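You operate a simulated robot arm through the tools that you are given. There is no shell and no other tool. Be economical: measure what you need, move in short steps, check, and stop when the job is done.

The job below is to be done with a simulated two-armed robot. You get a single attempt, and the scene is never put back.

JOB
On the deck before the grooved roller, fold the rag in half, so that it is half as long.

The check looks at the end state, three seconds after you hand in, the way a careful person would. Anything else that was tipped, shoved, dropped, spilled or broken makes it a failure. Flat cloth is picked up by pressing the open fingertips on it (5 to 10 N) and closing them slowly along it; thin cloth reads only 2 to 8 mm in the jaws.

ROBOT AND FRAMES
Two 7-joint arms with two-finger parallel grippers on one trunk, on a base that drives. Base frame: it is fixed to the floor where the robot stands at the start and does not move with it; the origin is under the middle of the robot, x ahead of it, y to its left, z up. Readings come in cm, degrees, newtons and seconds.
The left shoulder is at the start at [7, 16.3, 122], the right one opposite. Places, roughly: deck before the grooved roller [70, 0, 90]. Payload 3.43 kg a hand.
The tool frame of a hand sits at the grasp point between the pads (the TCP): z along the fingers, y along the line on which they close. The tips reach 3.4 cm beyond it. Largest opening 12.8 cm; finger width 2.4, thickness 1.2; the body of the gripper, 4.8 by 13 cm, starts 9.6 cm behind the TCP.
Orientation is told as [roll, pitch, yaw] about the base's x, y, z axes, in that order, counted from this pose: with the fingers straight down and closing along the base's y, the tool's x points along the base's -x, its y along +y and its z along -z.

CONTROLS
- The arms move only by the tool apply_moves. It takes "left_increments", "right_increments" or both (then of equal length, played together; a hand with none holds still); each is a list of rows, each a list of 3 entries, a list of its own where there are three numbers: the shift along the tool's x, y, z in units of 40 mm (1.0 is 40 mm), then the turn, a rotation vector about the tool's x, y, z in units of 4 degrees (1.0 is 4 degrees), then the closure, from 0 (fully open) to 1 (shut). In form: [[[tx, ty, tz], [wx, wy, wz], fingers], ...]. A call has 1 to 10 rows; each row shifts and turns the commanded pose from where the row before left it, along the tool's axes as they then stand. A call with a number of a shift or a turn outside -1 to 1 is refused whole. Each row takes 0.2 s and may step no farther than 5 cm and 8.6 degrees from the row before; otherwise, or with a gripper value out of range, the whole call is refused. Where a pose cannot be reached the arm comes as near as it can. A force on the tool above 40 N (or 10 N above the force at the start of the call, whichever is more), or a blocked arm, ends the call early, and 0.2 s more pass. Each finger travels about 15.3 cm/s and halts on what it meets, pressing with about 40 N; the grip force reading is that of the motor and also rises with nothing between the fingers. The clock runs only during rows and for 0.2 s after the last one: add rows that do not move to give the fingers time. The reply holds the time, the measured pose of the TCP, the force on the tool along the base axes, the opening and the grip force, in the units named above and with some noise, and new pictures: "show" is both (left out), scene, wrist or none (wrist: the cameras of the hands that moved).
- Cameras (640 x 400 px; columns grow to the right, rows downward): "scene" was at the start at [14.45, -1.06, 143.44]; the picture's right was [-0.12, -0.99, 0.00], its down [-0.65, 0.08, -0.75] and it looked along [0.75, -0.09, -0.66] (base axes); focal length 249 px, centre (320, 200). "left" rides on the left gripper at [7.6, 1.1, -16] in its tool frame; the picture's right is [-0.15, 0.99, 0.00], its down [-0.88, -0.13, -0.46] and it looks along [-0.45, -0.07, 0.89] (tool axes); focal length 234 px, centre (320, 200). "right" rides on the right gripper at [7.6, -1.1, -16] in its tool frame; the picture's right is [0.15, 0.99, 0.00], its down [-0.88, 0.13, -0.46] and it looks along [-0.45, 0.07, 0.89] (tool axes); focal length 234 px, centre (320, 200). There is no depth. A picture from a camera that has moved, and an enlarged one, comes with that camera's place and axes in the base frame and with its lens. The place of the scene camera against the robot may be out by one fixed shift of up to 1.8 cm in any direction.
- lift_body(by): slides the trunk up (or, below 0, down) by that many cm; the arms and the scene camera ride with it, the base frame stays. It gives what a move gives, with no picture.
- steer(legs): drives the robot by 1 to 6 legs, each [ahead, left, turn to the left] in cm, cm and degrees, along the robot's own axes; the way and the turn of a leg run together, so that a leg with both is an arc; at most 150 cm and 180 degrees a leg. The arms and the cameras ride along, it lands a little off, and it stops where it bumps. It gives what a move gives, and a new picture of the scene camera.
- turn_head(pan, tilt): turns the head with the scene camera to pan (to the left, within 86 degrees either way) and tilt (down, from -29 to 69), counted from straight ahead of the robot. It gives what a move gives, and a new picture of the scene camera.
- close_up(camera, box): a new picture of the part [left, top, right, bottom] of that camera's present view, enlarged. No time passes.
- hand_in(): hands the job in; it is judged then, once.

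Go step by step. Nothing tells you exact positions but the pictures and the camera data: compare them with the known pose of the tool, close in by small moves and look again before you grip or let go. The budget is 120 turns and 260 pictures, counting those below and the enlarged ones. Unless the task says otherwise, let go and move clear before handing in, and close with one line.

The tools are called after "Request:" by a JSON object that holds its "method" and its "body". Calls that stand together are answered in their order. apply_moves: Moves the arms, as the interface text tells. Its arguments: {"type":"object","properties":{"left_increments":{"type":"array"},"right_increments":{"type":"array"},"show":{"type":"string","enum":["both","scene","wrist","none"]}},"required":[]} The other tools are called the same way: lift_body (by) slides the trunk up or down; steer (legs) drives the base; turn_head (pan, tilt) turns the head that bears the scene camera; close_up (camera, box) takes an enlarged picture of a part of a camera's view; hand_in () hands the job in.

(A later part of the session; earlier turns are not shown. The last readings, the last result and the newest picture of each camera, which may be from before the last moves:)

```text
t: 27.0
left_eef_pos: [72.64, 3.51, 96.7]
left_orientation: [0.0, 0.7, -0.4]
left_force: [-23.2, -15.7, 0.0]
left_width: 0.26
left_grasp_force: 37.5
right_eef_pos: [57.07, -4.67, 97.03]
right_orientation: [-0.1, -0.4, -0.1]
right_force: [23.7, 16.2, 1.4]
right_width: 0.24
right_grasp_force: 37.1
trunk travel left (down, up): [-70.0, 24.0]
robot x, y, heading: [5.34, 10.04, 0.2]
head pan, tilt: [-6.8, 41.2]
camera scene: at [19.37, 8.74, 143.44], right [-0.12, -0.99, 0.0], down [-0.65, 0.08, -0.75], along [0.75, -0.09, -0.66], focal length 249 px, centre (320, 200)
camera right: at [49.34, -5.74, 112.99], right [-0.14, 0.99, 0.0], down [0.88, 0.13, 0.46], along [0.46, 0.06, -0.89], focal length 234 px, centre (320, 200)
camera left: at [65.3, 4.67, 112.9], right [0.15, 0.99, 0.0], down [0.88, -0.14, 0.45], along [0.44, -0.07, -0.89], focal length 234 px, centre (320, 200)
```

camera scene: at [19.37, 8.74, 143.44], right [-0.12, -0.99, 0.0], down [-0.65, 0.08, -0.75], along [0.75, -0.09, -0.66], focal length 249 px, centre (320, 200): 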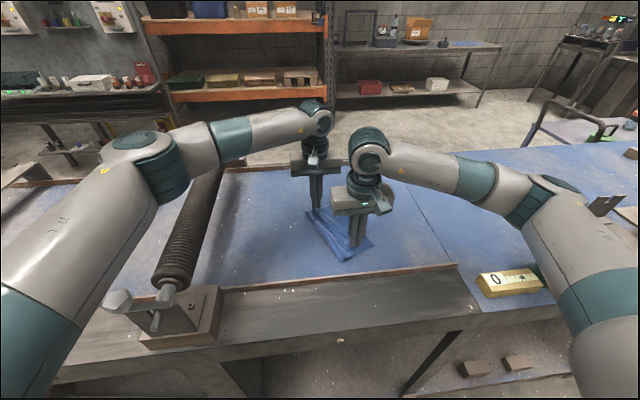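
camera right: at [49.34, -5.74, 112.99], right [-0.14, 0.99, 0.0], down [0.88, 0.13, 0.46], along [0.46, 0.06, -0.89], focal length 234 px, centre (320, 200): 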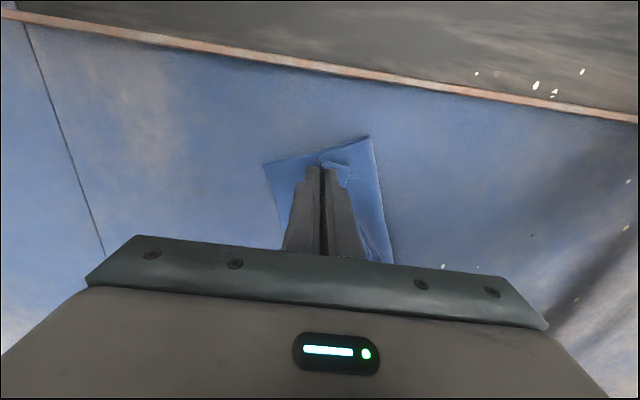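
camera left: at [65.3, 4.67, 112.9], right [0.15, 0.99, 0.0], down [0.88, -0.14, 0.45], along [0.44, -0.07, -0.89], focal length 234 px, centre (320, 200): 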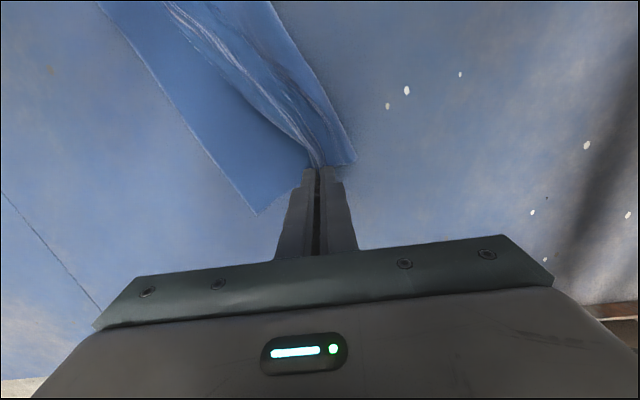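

Both hands are upright again, but the cloth is stretched between them (28 N). I'll swing the left hand back along an arc about the right hand to relieve it and square the cloth.

Request:
{"method": "apply_moves", "body": {"left_increments": [[[0.09, -0.3, 0], [0, 0, 0], 1], [[0, -0.21, 0], [0, 0, 0], 1], [[-0.08, -0.24, 0], [0, 0, 0], 1], [[-0.075, -0.235, 0], [0, 0, 0], 1], [[-0.05, -0.245, 0], [0, 0, 0], 1], [[-0.05, -0.245, 0], [0, 0, 0], 1], [[-0.02, -0.29, 0], [0, 0, 0], 1], [[-0.02, -0.28, 0], [0, 0, 0], 1], [[0, -0.28, 0], [0, 0, 0], 1], [[0, 0, 0], [0, 0, 0], 1]]}}

```text
t: 29.2
left_eef_pos: [73.54, -5.65, 96.8]
left_orientation: [-0.1, 0.4, -0.3]
left_force: [-0.6, -0.1, 0.0]
left_width: 0.22
left_grasp_force: 36.8
right_eef_pos: [56.99, -4.56, 97.04]
right_orientation: [-0.2, -0.3, -0.2]
right_force: [0.1, -0.4, 0.6]
right_width: 0.25
right_grasp_force: 36.8
trunk travel left (down, up): [-70.0, 24.0]
robot x, y, heading: [4.92, 9.95, -0.4]
head pan, tilt: [-6.8, 41.2]
camera scene: at [19.4, 8.89, 143.44], right [-0.12, -0.99, 0.0], down [-0.65, 0.08, -0.75], along [0.75, -0.09, -0.66], focal length 249 px, centre (320, 200)
camera left: at [66.2, -4.57, 112.93], right [0.15, 0.99, 0.0], down [0.88, -0.14, 0.45], along [0.44, -0.07, -0.89], focal length 234 px, centre (320, 200)
```

scene: 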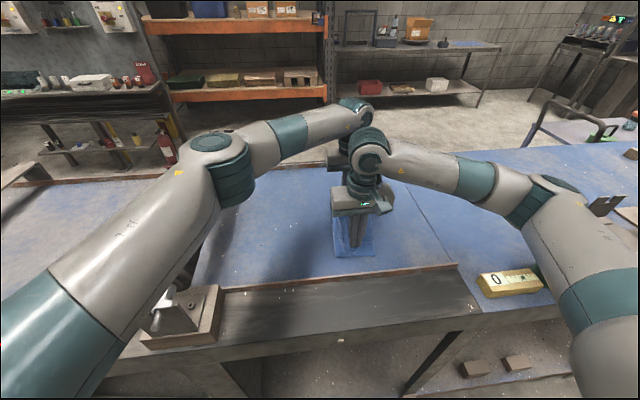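
left: 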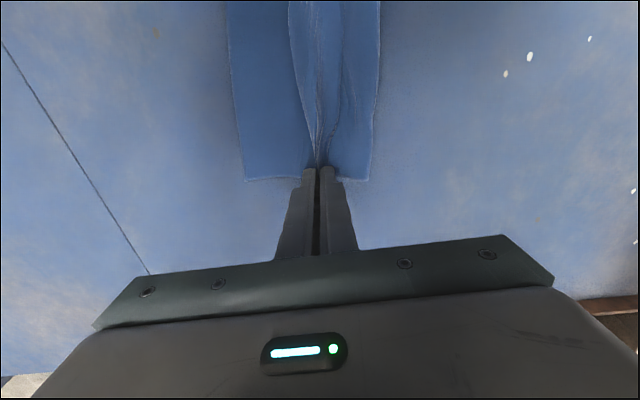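

The cloth is square again and relaxed; it sits about 2 cm further toward −y than before. I'll move both hands 1.6 cm toward −y to draw the flap out, lower, and look before letting go.

Request:
{"method": "apply_moves", "body": {"left_increments": [[[0, -0.2, 0.05], [0, 0, 0], 1], [[0, -0.2, 0.05], [0, 0, 0], 1], [[0, 0, 0.05], [0, 0, 0], 1], [[0, 0, 0], [0, 0, 0], 1]], "right_increments": [[[0, -0.2, 0.05], [0, 0, 0], 1], [[0, -0.2, 0.1], [0, 0, 0], 1], [[0, 0, 0.05], [0, 0, 0], 1], [[0, 0, 0], [0, 0, 0], 1]], "show": "wrist"}}

```text
t: 30.2
left_eef_pos: [73.46, -7.17, 96.05]
left_orientation: [0.0, 0.4, -0.2]
left_force: [0.3, -0.5, 0.3]
left_width: 0.24
left_grasp_force: 37.2
right_eef_pos: [57.13, -6.3, 96.29]
right_orientation: [-0.2, -0.3, -0.1]
right_force: [0.2, -0.7, 0.4]
right_width: 0.23
right_grasp_force: 36.8
trunk travel left (down, up): [-70.0, 24.0]
robot x, y, heading: [5.04, 10.02, 0.0]
head pan, tilt: [-6.8, 41.2]
camera right: at [49.36, -7.35, 112.2], right [-0.15, 0.99, 0.0], down [0.88, 0.13, 0.46], along [0.46, 0.06, -0.89], focal length 234 px, centre (320, 200)
camera left: at [66.15, -6.06, 112.25], right [0.15, 0.99, 0.0], down [0.88, -0.14, 0.45], along [0.44, -0.07, -0.89], focal length 234 px, centre (320, 200)
```

right: 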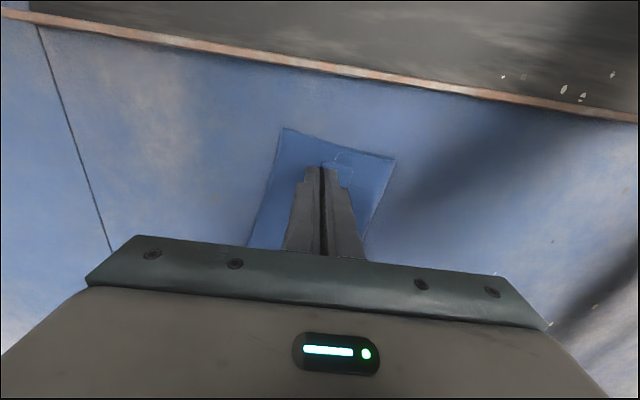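
left: 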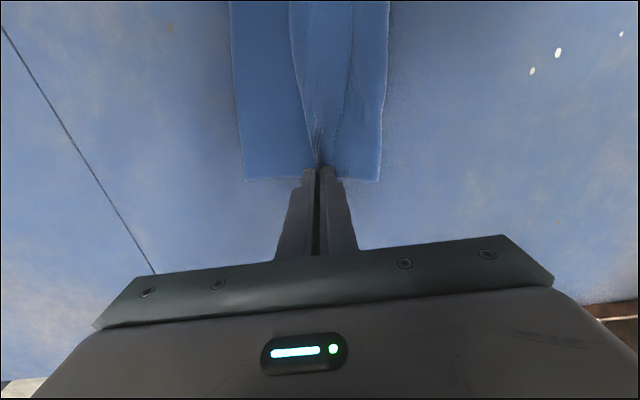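

The whole cloth slides along with the hands, so further pulling is pointless. I'll open slowly and rise straight up to see how it settles.

Request:
{"method": "apply_moves", "body": {"left_increments": [[[0, 0, 0], [0, 0, 0], 0.95], [[0, 0, 0], [0, 0, 0], 0.9], [[0, 0, -0.1], [0, 0, 0], 0.87], [[0, 0, -0.2], [0, 0, 0], 0.85], [[0, 0, -0.3], [0, 0, 0], 0.85], [[0, 0, -0.5], [0, 0, 0], 0.85], [[0, 0, -0.7], [0, 0, 0], 0.85], [[0, 0, -0.7], [0, 0, 0], 0.85], [[0, 0, -0.7], [0, 0, 0], 0.85], [[0, 0, 0], [0, 0, 0], 0.85]], "right_increments": [[[0, 0, 0], [0, 0, 0], 0.95], [[0, 0, 0], [0, 0, 0], 0.9], [[0, 0, -0.1], [0, 0, 0], 0.87], [[0, 0, -0.2], [0, 0, 0], 0.85], [[0, 0, -0.3], [0, 0, 0], 0.85], [[0, 0, -0.5], [0, 0, 0], 0.85], [[0, 0, -0.7], [0, 0, 0], 0.85], [[0, 0, -0.7], [0, 0, 0], 0.85], [[0, 0, -0.7], [0, 0, 0], 0.85], [[0, 0, 0], [0, 0, 0], 0.85]]}}

```text
t: 32.4
left_eef_pos: [73.83, -7.3, 108.99]
left_orientation: [0.1, 0.5, -0.3]
left_force: [0.0, -0.3, -0.5]
left_width: 1.92
left_grasp_force: 0.1
right_eef_pos: [57.07, -6.14, 109.1]
right_orientation: [-0.2, -0.2, -0.1]
right_force: [0.3, -0.7, -0.2]
right_width: 1.93
right_grasp_force: 0.0
trunk travel left (down, up): [-70.0, 24.0]
robot x, y, heading: [4.9, 10.0, -0.1]
head pan, tilt: [-6.8, 41.2]
camera scene: at [19.46, 8.82, 143.43], right [-0.12, -0.99, 0.0], down [-0.65, 0.08, -0.75], along [0.75, -0.09, -0.66], focal length 249 px, centre (320, 200)
camera right: at [49.35, -7.22, 124.96], right [-0.14, 0.99, 0.0], down [0.88, 0.13, 0.46], along [0.45, 0.06, -0.89], focal length 234 px, centre (320, 200)
camera left: at [66.33, -6.05, 125.12], right [0.15, 0.99, 0.0], down [0.88, -0.14, 0.45], along [0.44, -0.07, -0.89], focal length 234 px, centre (320, 200)
```

scene: 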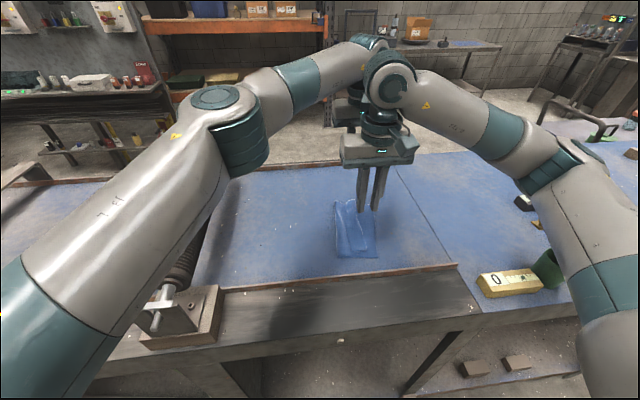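
right: 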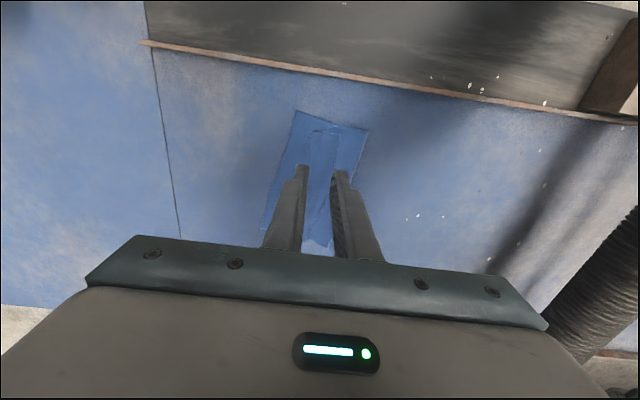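
left: 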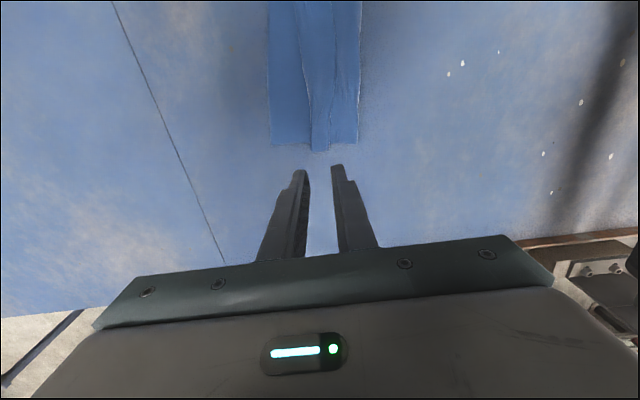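

Released without mishap. I'll look closely at how the flap settled.

Request:
{"method": "close_up", "body": {"camera": "left", "box": [220, 0, 420, 160]}}

Request:
{"method": "close_up", "body": {"camera": "scene", "box": [310, 180, 410, 270]}}

Request:
{"method": "close_up", "body": {"camera": "right", "box": [240, 90, 400, 260]}}

```text
2.50 times, centred on (320, 80) of left
camera zoom: at [66.33, -6.05, 125.12], right [0.15, 0.99, 0.0], down [0.88, -0.14, 0.45], along [0.44, -0.07, -0.89], focal length 585 px, centre (320, 500)
```

zoom: 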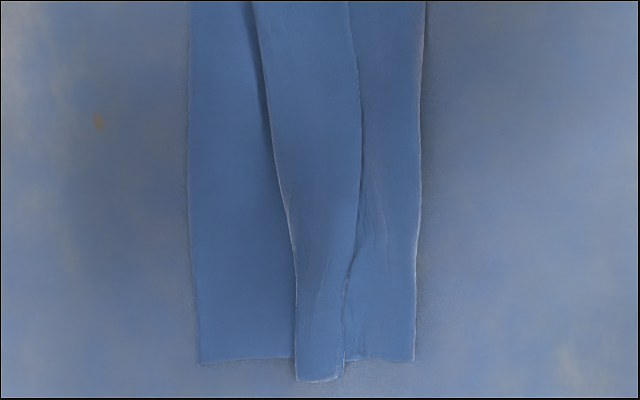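

```text
4.44 times, centred on (360, 225) of scene
camera zoom: at [19.46, 8.82, 143.43], right [-0.12, -0.99, 0.0], down [-0.65, 0.08, -0.75], along [0.75, -0.09, -0.66], focal length 1108 px, centre (142, 89)
```

zoom: 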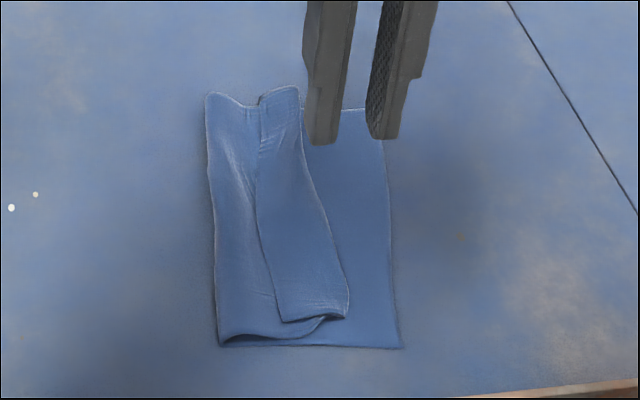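

```text
2.35 times, centred on (320, 175) of right
camera zoom: at [49.35, -7.22, 124.96], right [-0.14, 0.99, 0.0], down [0.88, 0.13, 0.46], along [0.45, 0.06, -0.89], focal length 551 px, centre (320, 259)
```

zoom: 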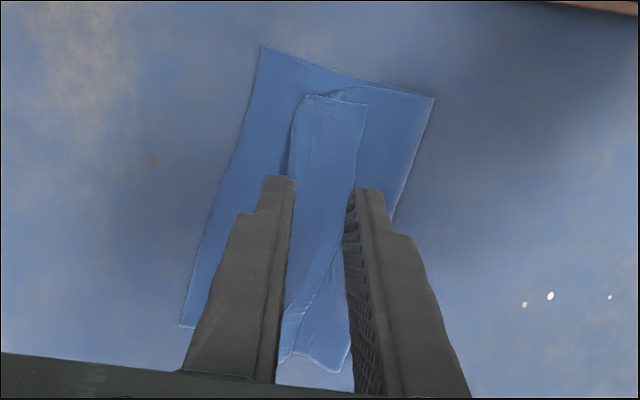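

The flap settled cleanly, but a strip about 4 cm wide along its edge is doubled back toward +y and must be flipped out. I'll retract the left hand, raise the right over the cloth for a good view, and regrip the strip with the fingers closing along its edge so no hem is left.

Request:
{"method": "apply_moves", "body": {"left_increments": [[[0, 0.3, -0.5], [0, 0, 0], 0.85], [[0, 0.6, -0.5], [0, 0, 0], 0.85], [[0, 0.9, -0.3], [0, 0, 0], 0.85], [[0, 0.9, 0], [0, 0, 0], 0.85], [[0, 0.9, 0], [0, 0, 0], 0.85], [[0, 0.9, 0], [0, 0, 0], 0.85], [[0, 0.9, 0], [0, 0, 0], 0.85], [[0, 0.9, 0], [0, 0, 0], 0.85], [[0, 0, 0], [0, 0, 0], 0.85]], "right_increments": [[[0.2, 0, -0.3], [0, 0, 0], 0.5], [[0.2, 0, -0.5], [0, 0, 0], 0.2], [[0.2, 0, -0.5], [0, 0, 0], 0], [[0.2, 0, -0.5], [0, 0, 0], 0], [[0.2, 0, -0.5], [0, 0, 0], 0], [[0, 0, 0], [0, 0, 0], 0], [[0, 0, 0], [0, 0, 0], 0], [[0, 0, 0], [0, 0, 0], 0], [[0, 0, 0], [0, 0, 0], 0]]}}

```text
t: 34.4
left_eef_pos: [73.99, 18.06, 114.21]
left_orientation: [0.2, 0.4, -0.3]
left_force: [-0.3, 0.0, 0.3]
left_width: 1.97
left_grasp_force: 0.1
right_eef_pos: [52.89, -6.05, 118.22]
right_orientation: [-0.1, -0.3, -0.1]
right_force: [-0.4, -0.6, -0.4]
right_width: 12.8
right_grasp_force: 0.0
trunk travel left (down, up): [-70.0, 24.0]
robot x, y, heading: [4.92, 9.72, 0.0]
head pan, tilt: [-6.8, 41.2]
camera scene: at [19.42, 8.71, 143.43], right [-0.12, -0.99, 0.0], down [-0.65, 0.08, -0.75], along [0.75, -0.09, -0.66], focal length 249 px, centre (320, 200)
camera right: at [45.15, -7.24, 134.21], right [-0.15, 0.99, 0.0], down [0.88, 0.13, 0.46], along [0.46, 0.06, -0.89], focal length 234 px, centre (320, 200)
camera left: at [66.6, 19.17, 130.35], right [0.15, 0.99, 0.0], down [0.88, -0.14, 0.45], along [0.44, -0.07, -0.89], focal length 234 px, centre (320, 200)
```

scene: 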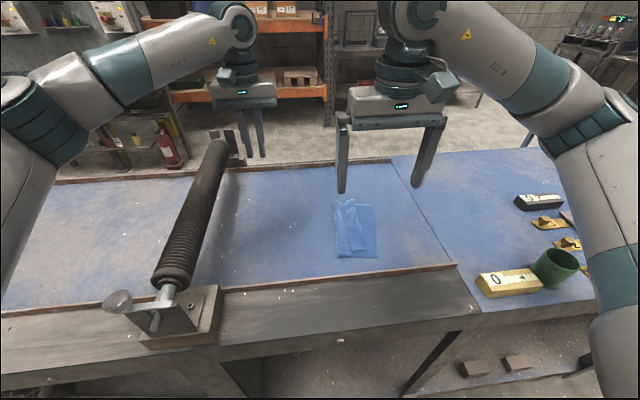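
right: 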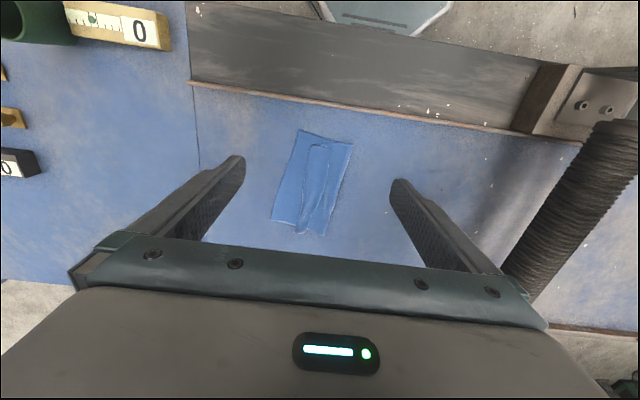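
left: 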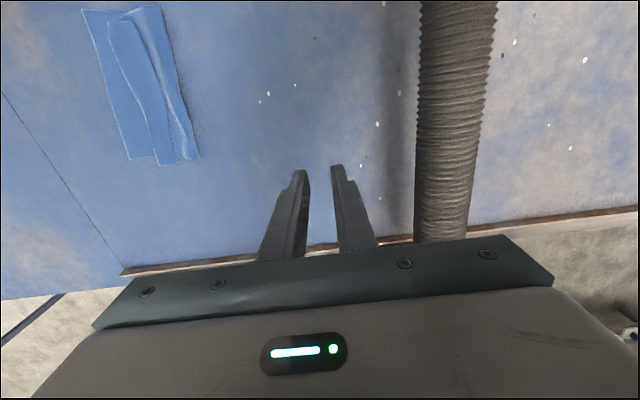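

Request:
{"method": "close_up", "body": {"camera": "right", "box": [250, 120, 378, 240]}}

Request:
{"method": "close_up", "body": {"camera": "left", "box": [60, 0, 220, 170]}}

Request:
{"method": "close_up", "body": {"camera": "scene", "box": [320, 185, 390, 265]}}

```text
3.33 times, centred on (314, 180) of right
camera zoom: at [45.15, -7.24, 134.21], right [-0.15, 0.99, 0.0], down [0.88, 0.13, 0.46], along [0.46, 0.06, -0.89], focal length 781 px, centre (340, 267)
```

zoom: 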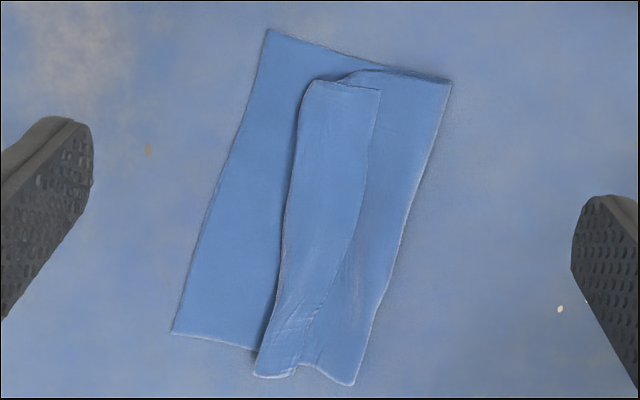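

```text
2.35 times, centred on (140, 85) of left
camera zoom: at [66.6, 19.17, 130.35], right [0.15, 0.99, 0.0], down [0.88, -0.14, 0.45], along [0.44, -0.07, -0.89], focal length 551 px, centre (744, 471)
```

zoom: 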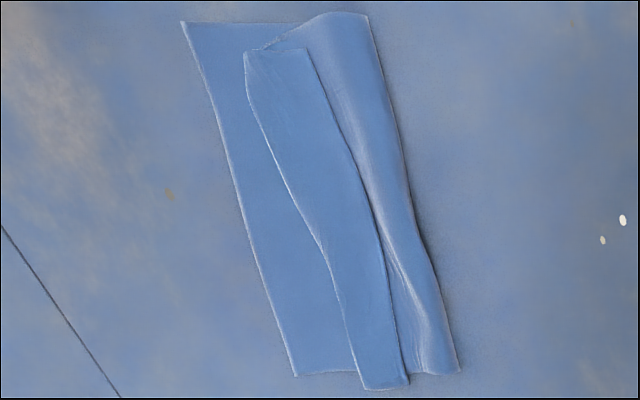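

```text
5.00 times, centred on (355, 225) of scene
camera zoom: at [19.42, 8.71, 143.43], right [-0.12, -0.99, 0.0], down [-0.65, 0.08, -0.75], along [0.75, -0.09, -0.66], focal length 1246 px, centre (145, 75)
```

zoom: 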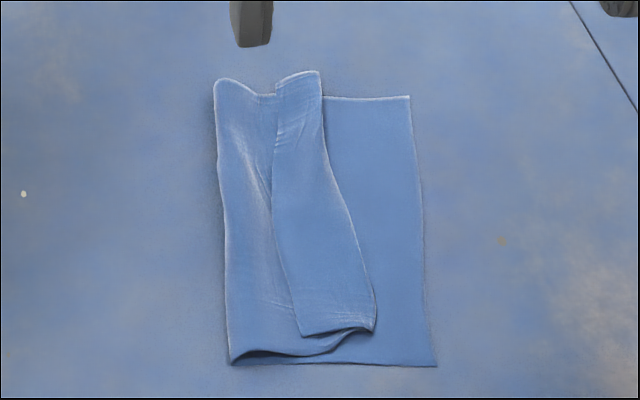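

The doubled strip's free edge runs at y ≈ −4 (near and middle) to −6 (far), its crease at y ≈ −7.5 to −8.7. I'll turn the right hand by 90° so it closes along that edge, moving it over the strip's middle.

Request:
{"method": "apply_moves", "body": {"right_increments": [[[-0.3, 0, 0.2], [0, 0, -1], 0.3], [[-0.3, 0, 0.2], [0, 0, -1], 0.5], [[-0.3, 0, 0.2], [0, 0, -1], 0.69], [[-0.3, 0, 0.2], [0, 0, -1], 0.69], [[-0.3, 0, 0.2], [0, 0, -1], 0.69], [[-0.3, 0, 0.2], [0, 0, -1], 0.69], [[-0.3, 0, 0], [0, 0, -1], 0.69], [[-0.3, 0, 0], [0, 0, -1], 0.69], [[0, 0, 0], [0, 0, -1], 0.69], [[0, 0, 0], [0, 0, -1], 0.69]], "show": "none"}}

Request:
{"method": "apply_moves", "body": {"right_increments": [[[0, 0, 0], [0, 0, -1], 0.69], [[0, 0, 0], [0, 0, -1], 0.69], [[0, 0, 0], [0, 0, -1], 0.69], [[0, 0, 0], [0, 0, -1], 0.69], [[0, 0, 0], [0, 0, -1], 0.69], [[0, 0, 0], [0, 0, -1], 0.69], [[0, 0, 0], [0, 0, -1], 0.69], [[0, 0, 0], [0, 0, -1], 0.69], [[0, 0, 0], [0, 0, -1], 0.69], [[0, 0, 0], [0, 0, -1], 0.69]]}}

```text
t: 36.6
left_eef_pos: [73.99, 18.1, 114.18]
left_orientation: [-0.1, 0.4, -0.4]
left_force: [-0.6, 0.0, -1.2]
left_width: 1.91
left_grasp_force: 0.1
right_eef_pos: [62.22, -3.74, 113.44]
right_orientation: [-0.2, -0.1, 39.9]
right_force: [0.1, 0.7, 0.0]
right_width: 3.97
right_grasp_force: 0.0
trunk travel left (down, up): [-70.0, 24.0]
robot x, y, heading: [4.76, 10.15, 0.0]
head pan, tilt: [-6.8, 41.2]
```

```text
t: 38.8
left_eef_pos: [73.89, 18.05, 114.24]
left_orientation: [0.0, 0.4, -0.3]
left_force: [-0.4, -0.3, -0.3]
left_width: 1.92
left_grasp_force: 0.1
right_eef_pos: [56.12, -1.15, 113.34]
right_orientation: [-0.4, 0.2, 79.7]
right_force: [-0.2, -0.1, 0.0]
right_width: 3.97
right_grasp_force: 0.1
right hand out of reach, approached as far as the arm can: row 7, 8, 9, 10
trunk travel left (down, up): [-70.0, 24.0]
robot x, y, heading: [4.71, 9.92, -0.1]
head pan, tilt: [-6.8, 41.2]
camera scene: at [19.37, 8.88, 143.44], right [-0.12, -0.99, 0.0], down [-0.65, 0.08, -0.75], along [0.75, -0.09, -0.66], focal length 249 px, centre (320, 200)
camera right: at [55.67, -8.75, 129.37], right [-1.0, 0.03, -0.01], down [0.03, 0.89, 0.45], along [0.02, 0.45, -0.89], focal length 234 px, centre (320, 200)
```

scene: 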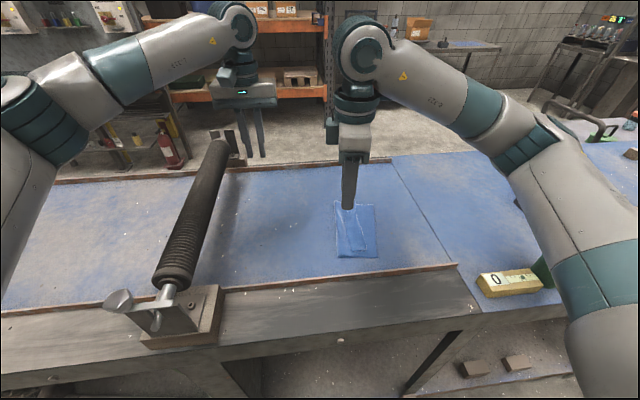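
right: 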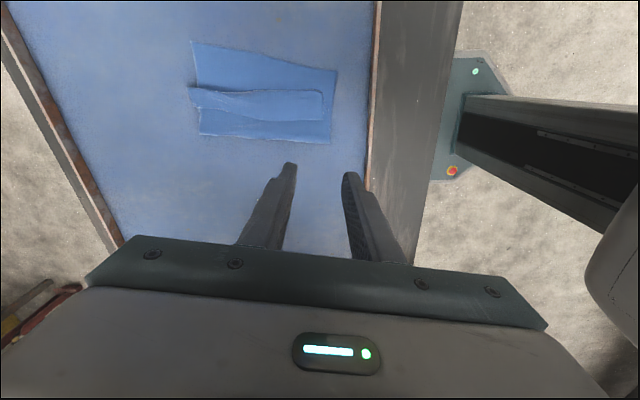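

The right wrist reaches its limit past about 64° of yaw. The edge itself runs at about 84°, so 64° is close enough; I'll turn back to that.

Request:
{"method": "apply_moves", "body": {"right_increments": [[[0, 0, 0], [0, 0, 1], 0.69], [[0, 0, 0], [0, 0, 1], 0.69], [[0, 0, 0], [0, 0, 1], 0.69], [[0, 0, 0], [0, 0, 1], 0.69], [[0, 0, 0], [0, 0, 0.3], 0.69], [[0, 0, 0], [0, 0, 0], 0.69]]}}

```text
t: 40.2
left_eef_pos: [73.96, 18.08, 114.16]
left_orientation: [0.0, 0.6, -0.3]
left_force: [-0.4, 0.0, 0.4]
left_width: 1.91
left_grasp_force: 0.1
right_eef_pos: [56.2, -1.03, 113.41]
right_orientation: [-0.3, 0.1, 62.7]
right_force: [0.2, 0.1, -0.4]
right_width: 3.97
right_grasp_force: 0.1
trunk travel left (down, up): [-70.0, 24.0]
robot x, y, heading: [4.6, 9.73, 0.3]
head pan, tilt: [-6.8, 41.2]
camera scene: at [19.4, 8.85, 143.44], right [-0.12, -0.99, 0.0], down [-0.65, 0.08, -0.75], along [0.75, -0.09, -0.66], focal length 249 px, centre (320, 200)
camera right: at [53.56, -8.36, 129.37], right [-0.95, 0.32, -0.01], down [0.29, 0.84, 0.45], along [0.15, 0.43, -0.89], focal length 234 px, centre (320, 200)
```

scene: 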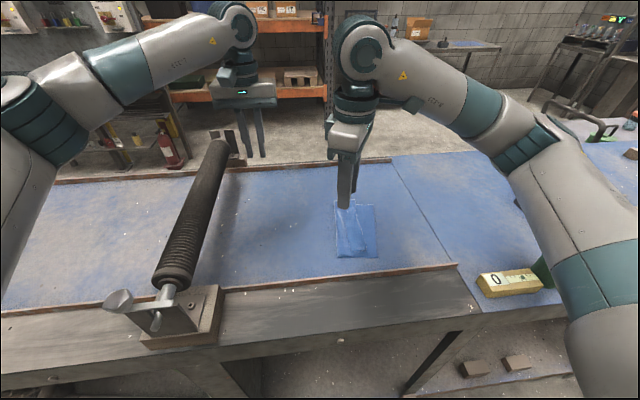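
right: 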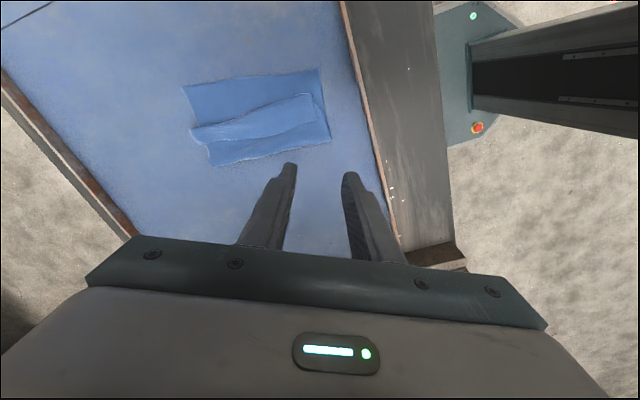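

The view shows the strip clearly. I'll move the right hand over the strip's middle at about (63, −5.6) and lower to z ≈ 104.

Request:
{"method": "apply_moves", "body": {"right_increments": [[[0.06, -0.5, 0], [0, 0, 0], 0.69], [[0.06, -0.5, 0], [0, 0, 0], 0.69], [[0.06, -0.5, 0.2], [0, 0, 0], 0.69], [[0.055, -0.54, 0.4], [0, 0, 0], 0.69], [[0, 0, 0.5], [0, 0, 0], 0.69], [[0, 0, 0.6], [0, 0, 0], 0.69], [[0, 0, 0.55], [0, 0, 0], 0.69], [[0, 0, 0], [0, 0, 0], 0.69]]}}

```text
t: 42.0
left_eef_pos: [73.92, 18.11, 114.07]
left_orientation: [0.0, 0.4, -0.4]
left_force: [-0.5, -0.7, -0.6]
left_width: 1.91
left_grasp_force: 0.1
right_eef_pos: [63.2, -5.92, 104.51]
right_orientation: [-0.4, 0.0, 62.8]
right_force: [0.0, -1.1, 0.2]
right_width: 3.99
right_grasp_force: 0.1
trunk travel left (down, up): [-70.0, 24.0]
robot x, y, heading: [4.98, 9.76, -0.0]
head pan, tilt: [-6.8, 41.2]
camera scene: at [19.37, 8.89, 143.44], right [-0.12, -0.99, 0.0], down [-0.65, 0.08, -0.75], along [0.75, -0.09, -0.66], focal length 249 px, centre (320, 200)
camera right: at [60.48, -13.05, 120.48], right [-0.95, 0.32, -0.01], down [0.28, 0.84, 0.45], along [0.15, 0.43, -0.89], focal length 234 px, centre (320, 200)
```

scene: 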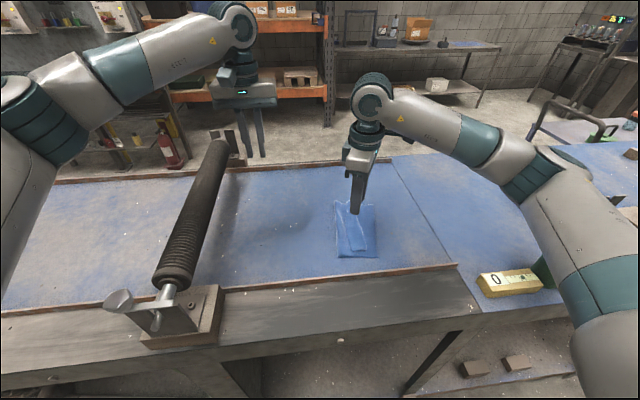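
right: 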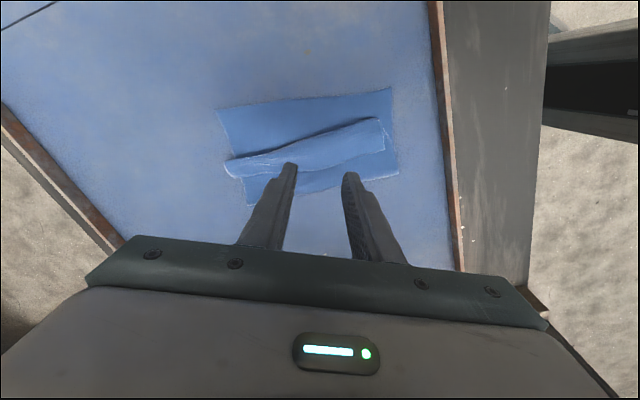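

The position is good. I'll add a little more yaw and lower to just above the cloth.

Request:
{"method": "apply_moves", "body": {"right_increments": [[[0, 0, 0.3], [0, 0, -0.7], 0.69], [[0, 0, 0.5], [0, 0, -0.7], 0.69], [[0, 0, 0.5], [0, 0, -0.7], 0.69], [[0, 0, 0.4], [0, 0, 0], 0.69], [[0, 0, 0], [0, 0, 0], 0.69]], "show": "wrist"}}

Request:
{"method": "close_up", "body": {"camera": "right", "box": [180, 60, 460, 235]}}

```text
t: 43.2
left_eef_pos: [73.93, 18.04, 114.15]
left_orientation: [0.0, 0.5, -0.4]
left_force: [0.8, 0.5, 0.3]
left_width: 1.92
left_grasp_force: 0.0
right_eef_pos: [63.23, -5.95, 104.54]
right_orientation: [-0.3, 0.0, 62.7]
right_force: [-0.2, 0.0, 1.1]
right_width: 3.97
right_grasp_force: 0.1
right hand out of reach, approached as far as the arm can: row 1, 2, 3, 4
trunk travel left (down, up): [-70.0, 24.0]
robot x, y, heading: [4.91, 10.04, -0.1]
head pan, tilt: [-6.8, 41.2]
camera right: at [60.51, -13.08, 120.49], right [-0.95, 0.32, -0.01], down [0.29, 0.84, 0.45], along [0.15, 0.43, -0.89], focal length 234 px, centre (320, 200)
```

right: 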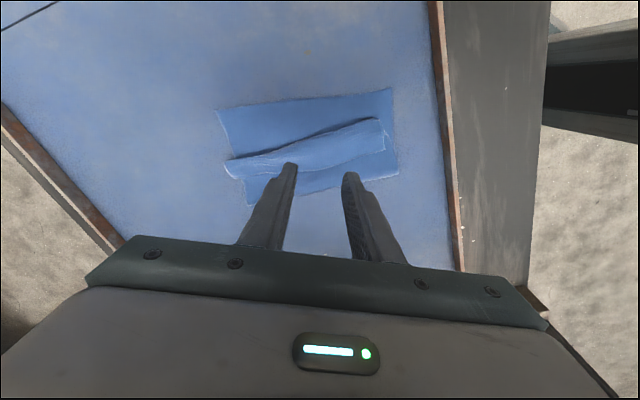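

```text
2.29 times, centred on (320, 148) of right
camera zoom: at [60.51, -13.08, 120.49], right [-0.95, 0.32, -0.01], down [0.29, 0.84, 0.45], along [0.15, 0.43, -0.89], focal length 535 px, centre (320, 320)
```

zoom: 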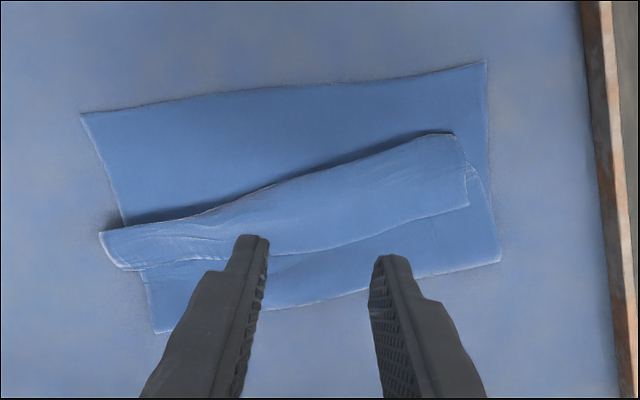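

That extra yaw was out of reach, so the hand stayed put. I'll back off a few degrees and lower straight down.

Request:
{"method": "apply_moves", "body": {"right_increments": [[[0, 0, 0], [0, 0, 0.8], 0.69], [[0, 0, 0.4], [0, 0, 0], 0.69], [[0, 0, 0.5], [0, 0, 0], 0.69], [[0, 0, 0.4], [0, 0, 0], 0.69], [[0, 0, 0.3], [0, 0, 0], 0.69], [[0, 0, 0], [0, 0, 0], 0.69]], "show": "wrist"}}

Request:
{"method": "close_up", "body": {"camera": "right", "box": [180, 60, 460, 235]}}

```text
t: 44.6
left_eef_pos: [74.01, 18.21, 114.22]
left_orientation: [0.0, 0.4, -0.3]
left_force: [-0.9, 0.6, -0.2]
left_width: 1.92
left_grasp_force: 0.1
right_eef_pos: [63.27, -5.95, 98.02]
right_orientation: [-0.4, 0.0, 62.3]
right_force: [-0.5, -0.1, -0.3]
right_width: 3.96
right_grasp_force: 0.0
trunk travel left (down, up): [-70.0, 24.0]
robot x, y, heading: [5.11, 9.93, 0.1]
head pan, tilt: [-6.8, 41.2]
camera right: at [60.55, -13.05, 114.02], right [-0.94, 0.33, -0.01], down [0.29, 0.84, 0.45], along [0.15, 0.43, -0.89], focal length 234 px, centre (320, 200)
```

right: 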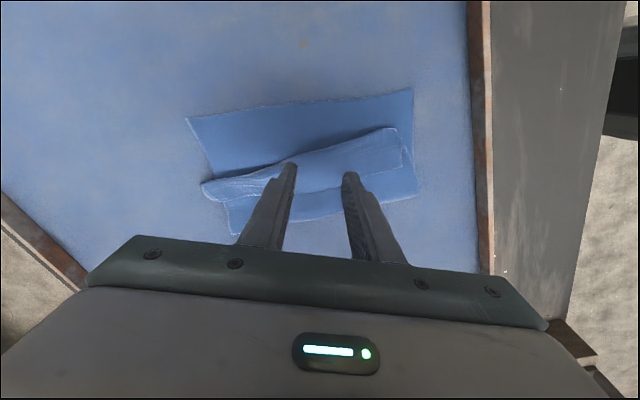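

```text
2.29 times, centred on (320, 148) of right
camera zoom: at [60.55, -13.05, 114.02], right [-0.94, 0.33, -0.01], down [0.29, 0.84, 0.45], along [0.15, 0.43, -0.89], focal length 535 px, centre (320, 320)
```

zoom: 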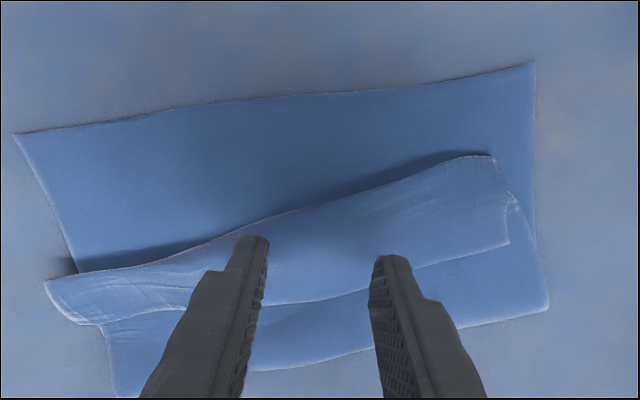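

Both tips are above the strip. I'll lower until there is light contact.

Request:
{"method": "apply_moves", "body": {"right_increments": [[[0, 0, 0.2], [0, 0, 0], 0.69], [[0, 0, 0.15], [0, 0, 0], 0.69], [[0, 0, 0.08], [0, 0, 0], 0.69], [[0, 0, 0.06], [0, 0, 0], 0.69], [[0, 0, 0], [0, 0, 0], 0.69]], "show": "wrist"}}

```text
t: 45.8
left_eef_pos: [74.05, 18.15, 114.31]
left_orientation: [0.0, 0.5, -0.3]
left_force: [-0.3, 0.7, 0.3]
left_width: 1.9
left_grasp_force: 0.1
right_eef_pos: [63.15, -5.76, 96.07]
right_orientation: [-0.3, -0.1, 62.3]
right_force: [0.0, 0.5, -0.7]
right_width: 3.95
right_grasp_force: 0.2
trunk travel left (down, up): [-70.0, 24.0]
robot x, y, heading: [4.67, 9.76, 0.1]
head pan, tilt: [-6.8, 41.2]
camera right: at [60.55, -13.09, 112.07], right [-0.94, 0.33, -0.01], down [0.29, 0.84, 0.45], along [0.15, 0.43, -0.89], focal length 234 px, centre (320, 200)
```

right: 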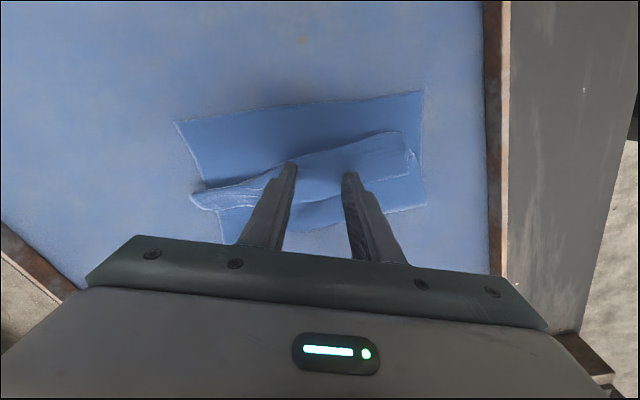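

Request:
{"method": "apply_moves", "body": {"right_increments": [[[0, 0, 0.05], [0, 0, 0], 0.69], [[0, 0, 0.03], [0, 0, 0], 0.69], [[0, 0, 0], [0, 0, 0], 0.69]], "show": "none"}}

```text
t: 46.6
left_eef_pos: [73.89, 18.18, 114.15]
left_orientation: [0.0, 0.5, -0.3]
left_force: [0.8, -0.1, 0.1]
left_width: 1.92
left_grasp_force: 0.1
right_eef_pos: [63.19, -5.84, 95.78]
right_orientation: [-0.3, 0.0, 62.3]
right_force: [1.3, -0.3, 0.7]
right_width: 3.95
right_grasp_force: 0.1
trunk travel left (down, up): [-70.0, 24.0]
robot x, y, heading: [4.94, 9.96, 0.2]
head pan, tilt: [-6.8, 41.2]
```

Request:
{"method": "apply_moves", "body": {"right_increments": [[[0, 0, 0.04], [0, 0, 0], 0.69], [[0, 0, 0.02], [0, 0, 0], 0.69], [[0, 0, 0], [0, 0, 0], 0.69]], "show": "none"}}

```text
t: 47.4
left_eef_pos: [73.81, 18.17, 114.29]
left_orientation: [0.1, 0.5, -0.3]
left_force: [0.2, 0.9, 0.4]
left_width: 1.9
left_grasp_force: 0.0
right_eef_pos: [63.12, -5.77, 95.74]
right_orientation: [-0.5, -0.1, 62.3]
right_force: [2.4, -0.9, 16.3]
right_width: 3.9
right_grasp_force: 0.1
trunk travel left (down, up): [-70.0, 24.0]
robot x, y, heading: [4.56, 9.77, 0.2]
head pan, tilt: [-6.8, 41.2]
```

Contact is at 16 N, slightly too firm. I'll ease off a millimetre and close slowly halfway.

Request:
{"method": "apply_moves", "body": {"right_increments": [[[0, 0, -0.03], [0, 0, 0], 0.69], [[0, 0, 0], [0, 0, 0], 0.71], [[0, 0, 0], [0, 0, 0], 0.73], [[0, 0, 0], [0, 0, 0], 0.75], [[0, 0, 0], [0, 0, 0], 0.77], [[0, 0, 0], [0, 0, 0], 0.79], [[0, 0, 0], [0, 0, 0], 0.81], [[0, 0, 0], [0, 0, 0], 0.83]], "show": "wrist"}}

Request:
{"method": "close_up", "body": {"camera": "right", "box": [180, 60, 460, 235]}}

```text
t: 49.2
left_eef_pos: [73.81, 18.06, 114.26]
left_orientation: [0.0, 0.5, -0.3]
left_force: [-0.6, 0.2, -0.2]
left_width: 1.92
left_grasp_force: 0.0
right_eef_pos: [63.15, -5.84, 95.67]
right_orientation: [-0.2, 0.0, 62.3]
right_force: [0.0, -0.4, 5.1]
right_width: 2.13
right_grasp_force: 0.1
trunk travel left (down, up): [-70.0, 24.0]
robot x, y, heading: [5.12, 9.87, 0.2]
head pan, tilt: [-6.8, 41.2]
camera right: at [60.47, -13.06, 111.71], right [-0.94, 0.33, -0.01], down [0.29, 0.84, 0.45], along [0.15, 0.43, -0.89], focal length 234 px, centre (320, 200)
```

right: 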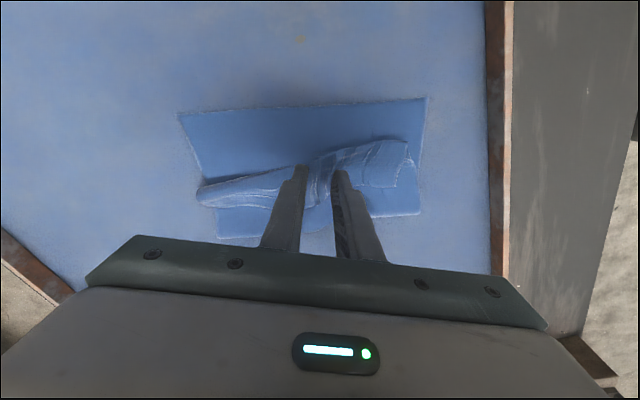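

```text
2.29 times, centred on (320, 148) of right
camera zoom: at [60.47, -13.06, 111.71], right [-0.94, 0.33, -0.01], down [0.29, 0.84, 0.45], along [0.15, 0.43, -0.89], focal length 535 px, centre (320, 320)
```

zoom: 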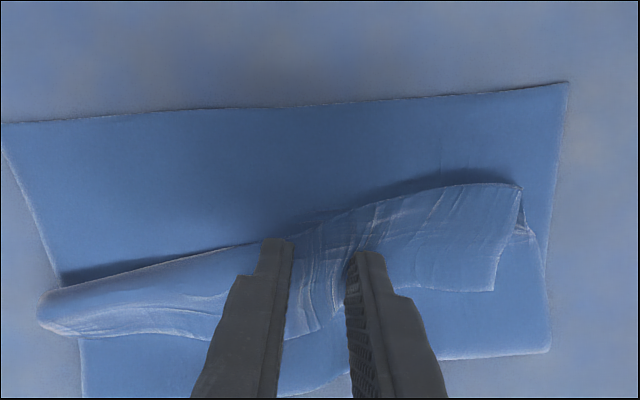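

The top strip is bunching up between the fingers. I'll close the rest of the way.

Request:
{"method": "apply_moves", "body": {"right_increments": [[[0, 0, 0], [0, 0, 0], 0.85], [[0, 0, 0], [0, 0, 0], 0.87], [[0, 0, 0], [0, 0, 0], 0.89], [[0, 0, 0], [0, 0, 0], 0.91], [[0, 0, 0], [0, 0, 0], 0.93], [[0, 0, 0], [0, 0, 0], 0.95], [[0, 0, 0], [0, 0, 0], 0.97], [[0, 0, 0], [0, 0, 0], 1], [[0, 0, 0], [0, 0, 0], 1], [[0, 0, -0.1], [0, 0, 0], 1]], "show": "wrist"}}

Request:
{"method": "close_up", "body": {"camera": "right", "box": [180, 60, 460, 235]}}

```text
t: 51.4
left_eef_pos: [74.01, 18.19, 114.23]
left_orientation: [0.0, 0.5, -0.3]
left_force: [0.1, -1.1, -0.5]
left_width: 1.91
left_grasp_force: 0.0
right_eef_pos: [63.16, -5.86, 96.02]
right_orientation: [-0.3, 0.0, 62.3]
right_force: [0.7, 0.1, 0.4]
right_width: 0.29
right_grasp_force: 37.2
trunk travel left (down, up): [-70.0, 24.0]
robot x, y, heading: [4.62, 9.75, -0.1]
head pan, tilt: [-6.8, 41.2]
camera right: at [60.51, -13.09, 112.05], right [-0.94, 0.33, -0.01], down [0.29, 0.84, 0.45], along [0.15, 0.43, -0.89], focal length 234 px, centre (320, 200)
```

right: 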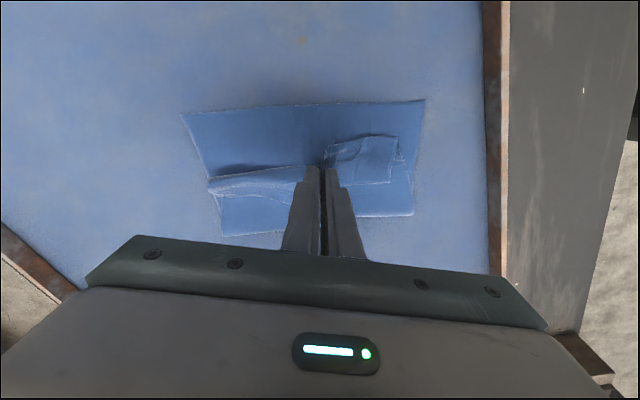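

```text
2.29 times, centred on (320, 148) of right
camera zoom: at [60.51, -13.09, 112.05], right [-0.94, 0.33, -0.01], down [0.29, 0.84, 0.45], along [0.15, 0.43, -0.89], focal length 535 px, centre (320, 320)
```

zoom: 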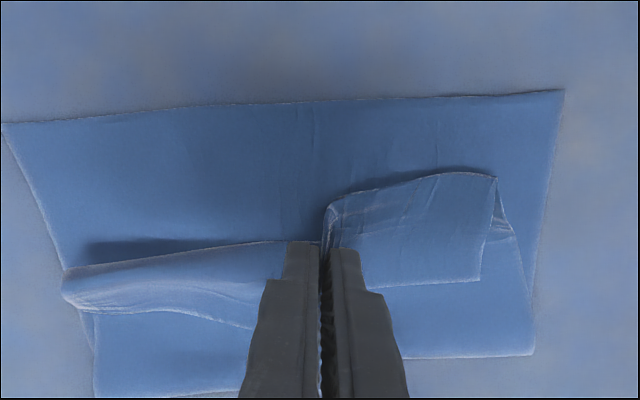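

It reads 2.9 mm gripped. I'll lift about 2.5 cm and check that only the strip comes up.

Request:
{"method": "apply_moves", "body": {"right_increments": [[[0, 0, -0.2], [0, 0, 0], 1], [[0.11, -0.058, -0.2], [0, 0, 0], 1], [[0.11, -0.058, -0.2], [0, 0, 0], 1], [[0, 0, 0], [0, 0, 0], 1]]}}

Request:
{"method": "close_up", "body": {"camera": "scene", "box": [310, 180, 410, 270]}}

Request:
{"method": "close_up", "body": {"camera": "left", "box": [60, 0, 220, 170]}}

```text
t: 52.4
left_eef_pos: [73.94, 18.06, 114.21]
left_orientation: [0.0, 0.5, -0.3]
left_force: [0.4, -0.2, 0.0]
left_width: 1.94
left_grasp_force: 0.1
right_eef_pos: [63.24, -6.27, 97.66]
right_orientation: [-0.3, 0.1, 62.3]
right_force: [0.3, 0.5, -0.9]
right_width: 0.31
right_grasp_force: 37.5
right hand out of reach, approached as far as the arm can: row 3
trunk travel left (down, up): [-70.0, 24.0]
robot x, y, heading: [4.87, 9.84, 0.2]
head pan, tilt: [-6.8, 41.2]
camera scene: at [19.4, 8.85, 143.44], right [-0.12, -0.99, 0.0], down [-0.65, 0.08, -0.75], along [0.75, -0.09, -0.66], focal length 249 px, centre (320, 200)
camera right: at [60.52, -13.51, 113.68], right [-0.94, 0.33, -0.01], down [0.29, 0.84, 0.45], along [0.15, 0.43, -0.89], focal length 234 px, centre (320, 200)
```

scene: 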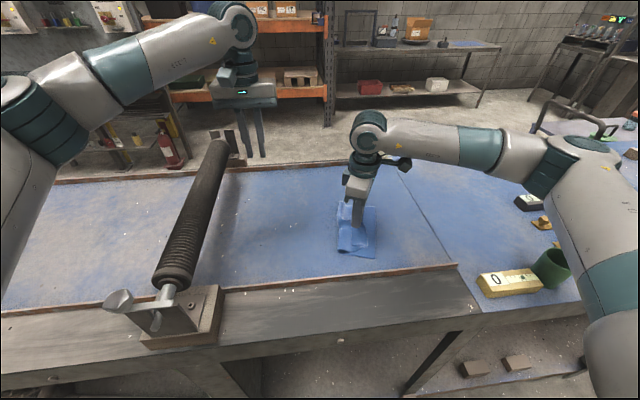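
right: 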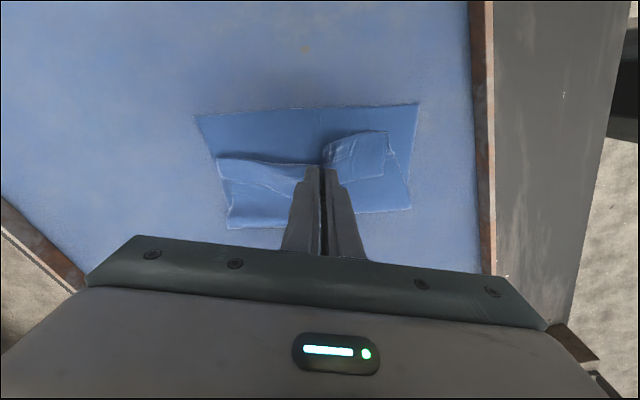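

```text
4.44 times, centred on (360, 225) of scene
camera zoom: at [19.4, 8.85, 143.44], right [-0.12, -0.99, 0.0], down [-0.65, 0.08, -0.75], along [0.75, -0.09, -0.66], focal length 1108 px, centre (142, 89)
```

zoom: 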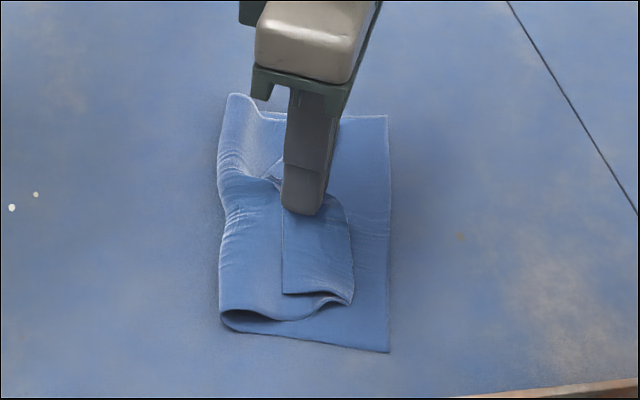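

```text
2.35 times, centred on (140, 85) of left
camera zoom: at [66.6, 19.29, 130.36], right [0.15, 0.99, 0.0], down [0.88, -0.14, 0.45], along [0.44, -0.07, -0.89], focal length 551 px, centre (744, 471)
```

zoom: 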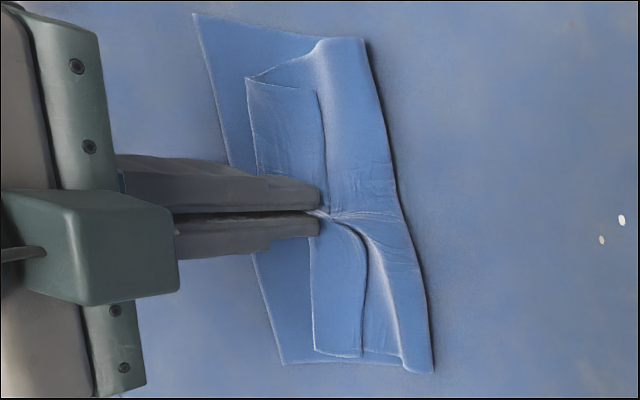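

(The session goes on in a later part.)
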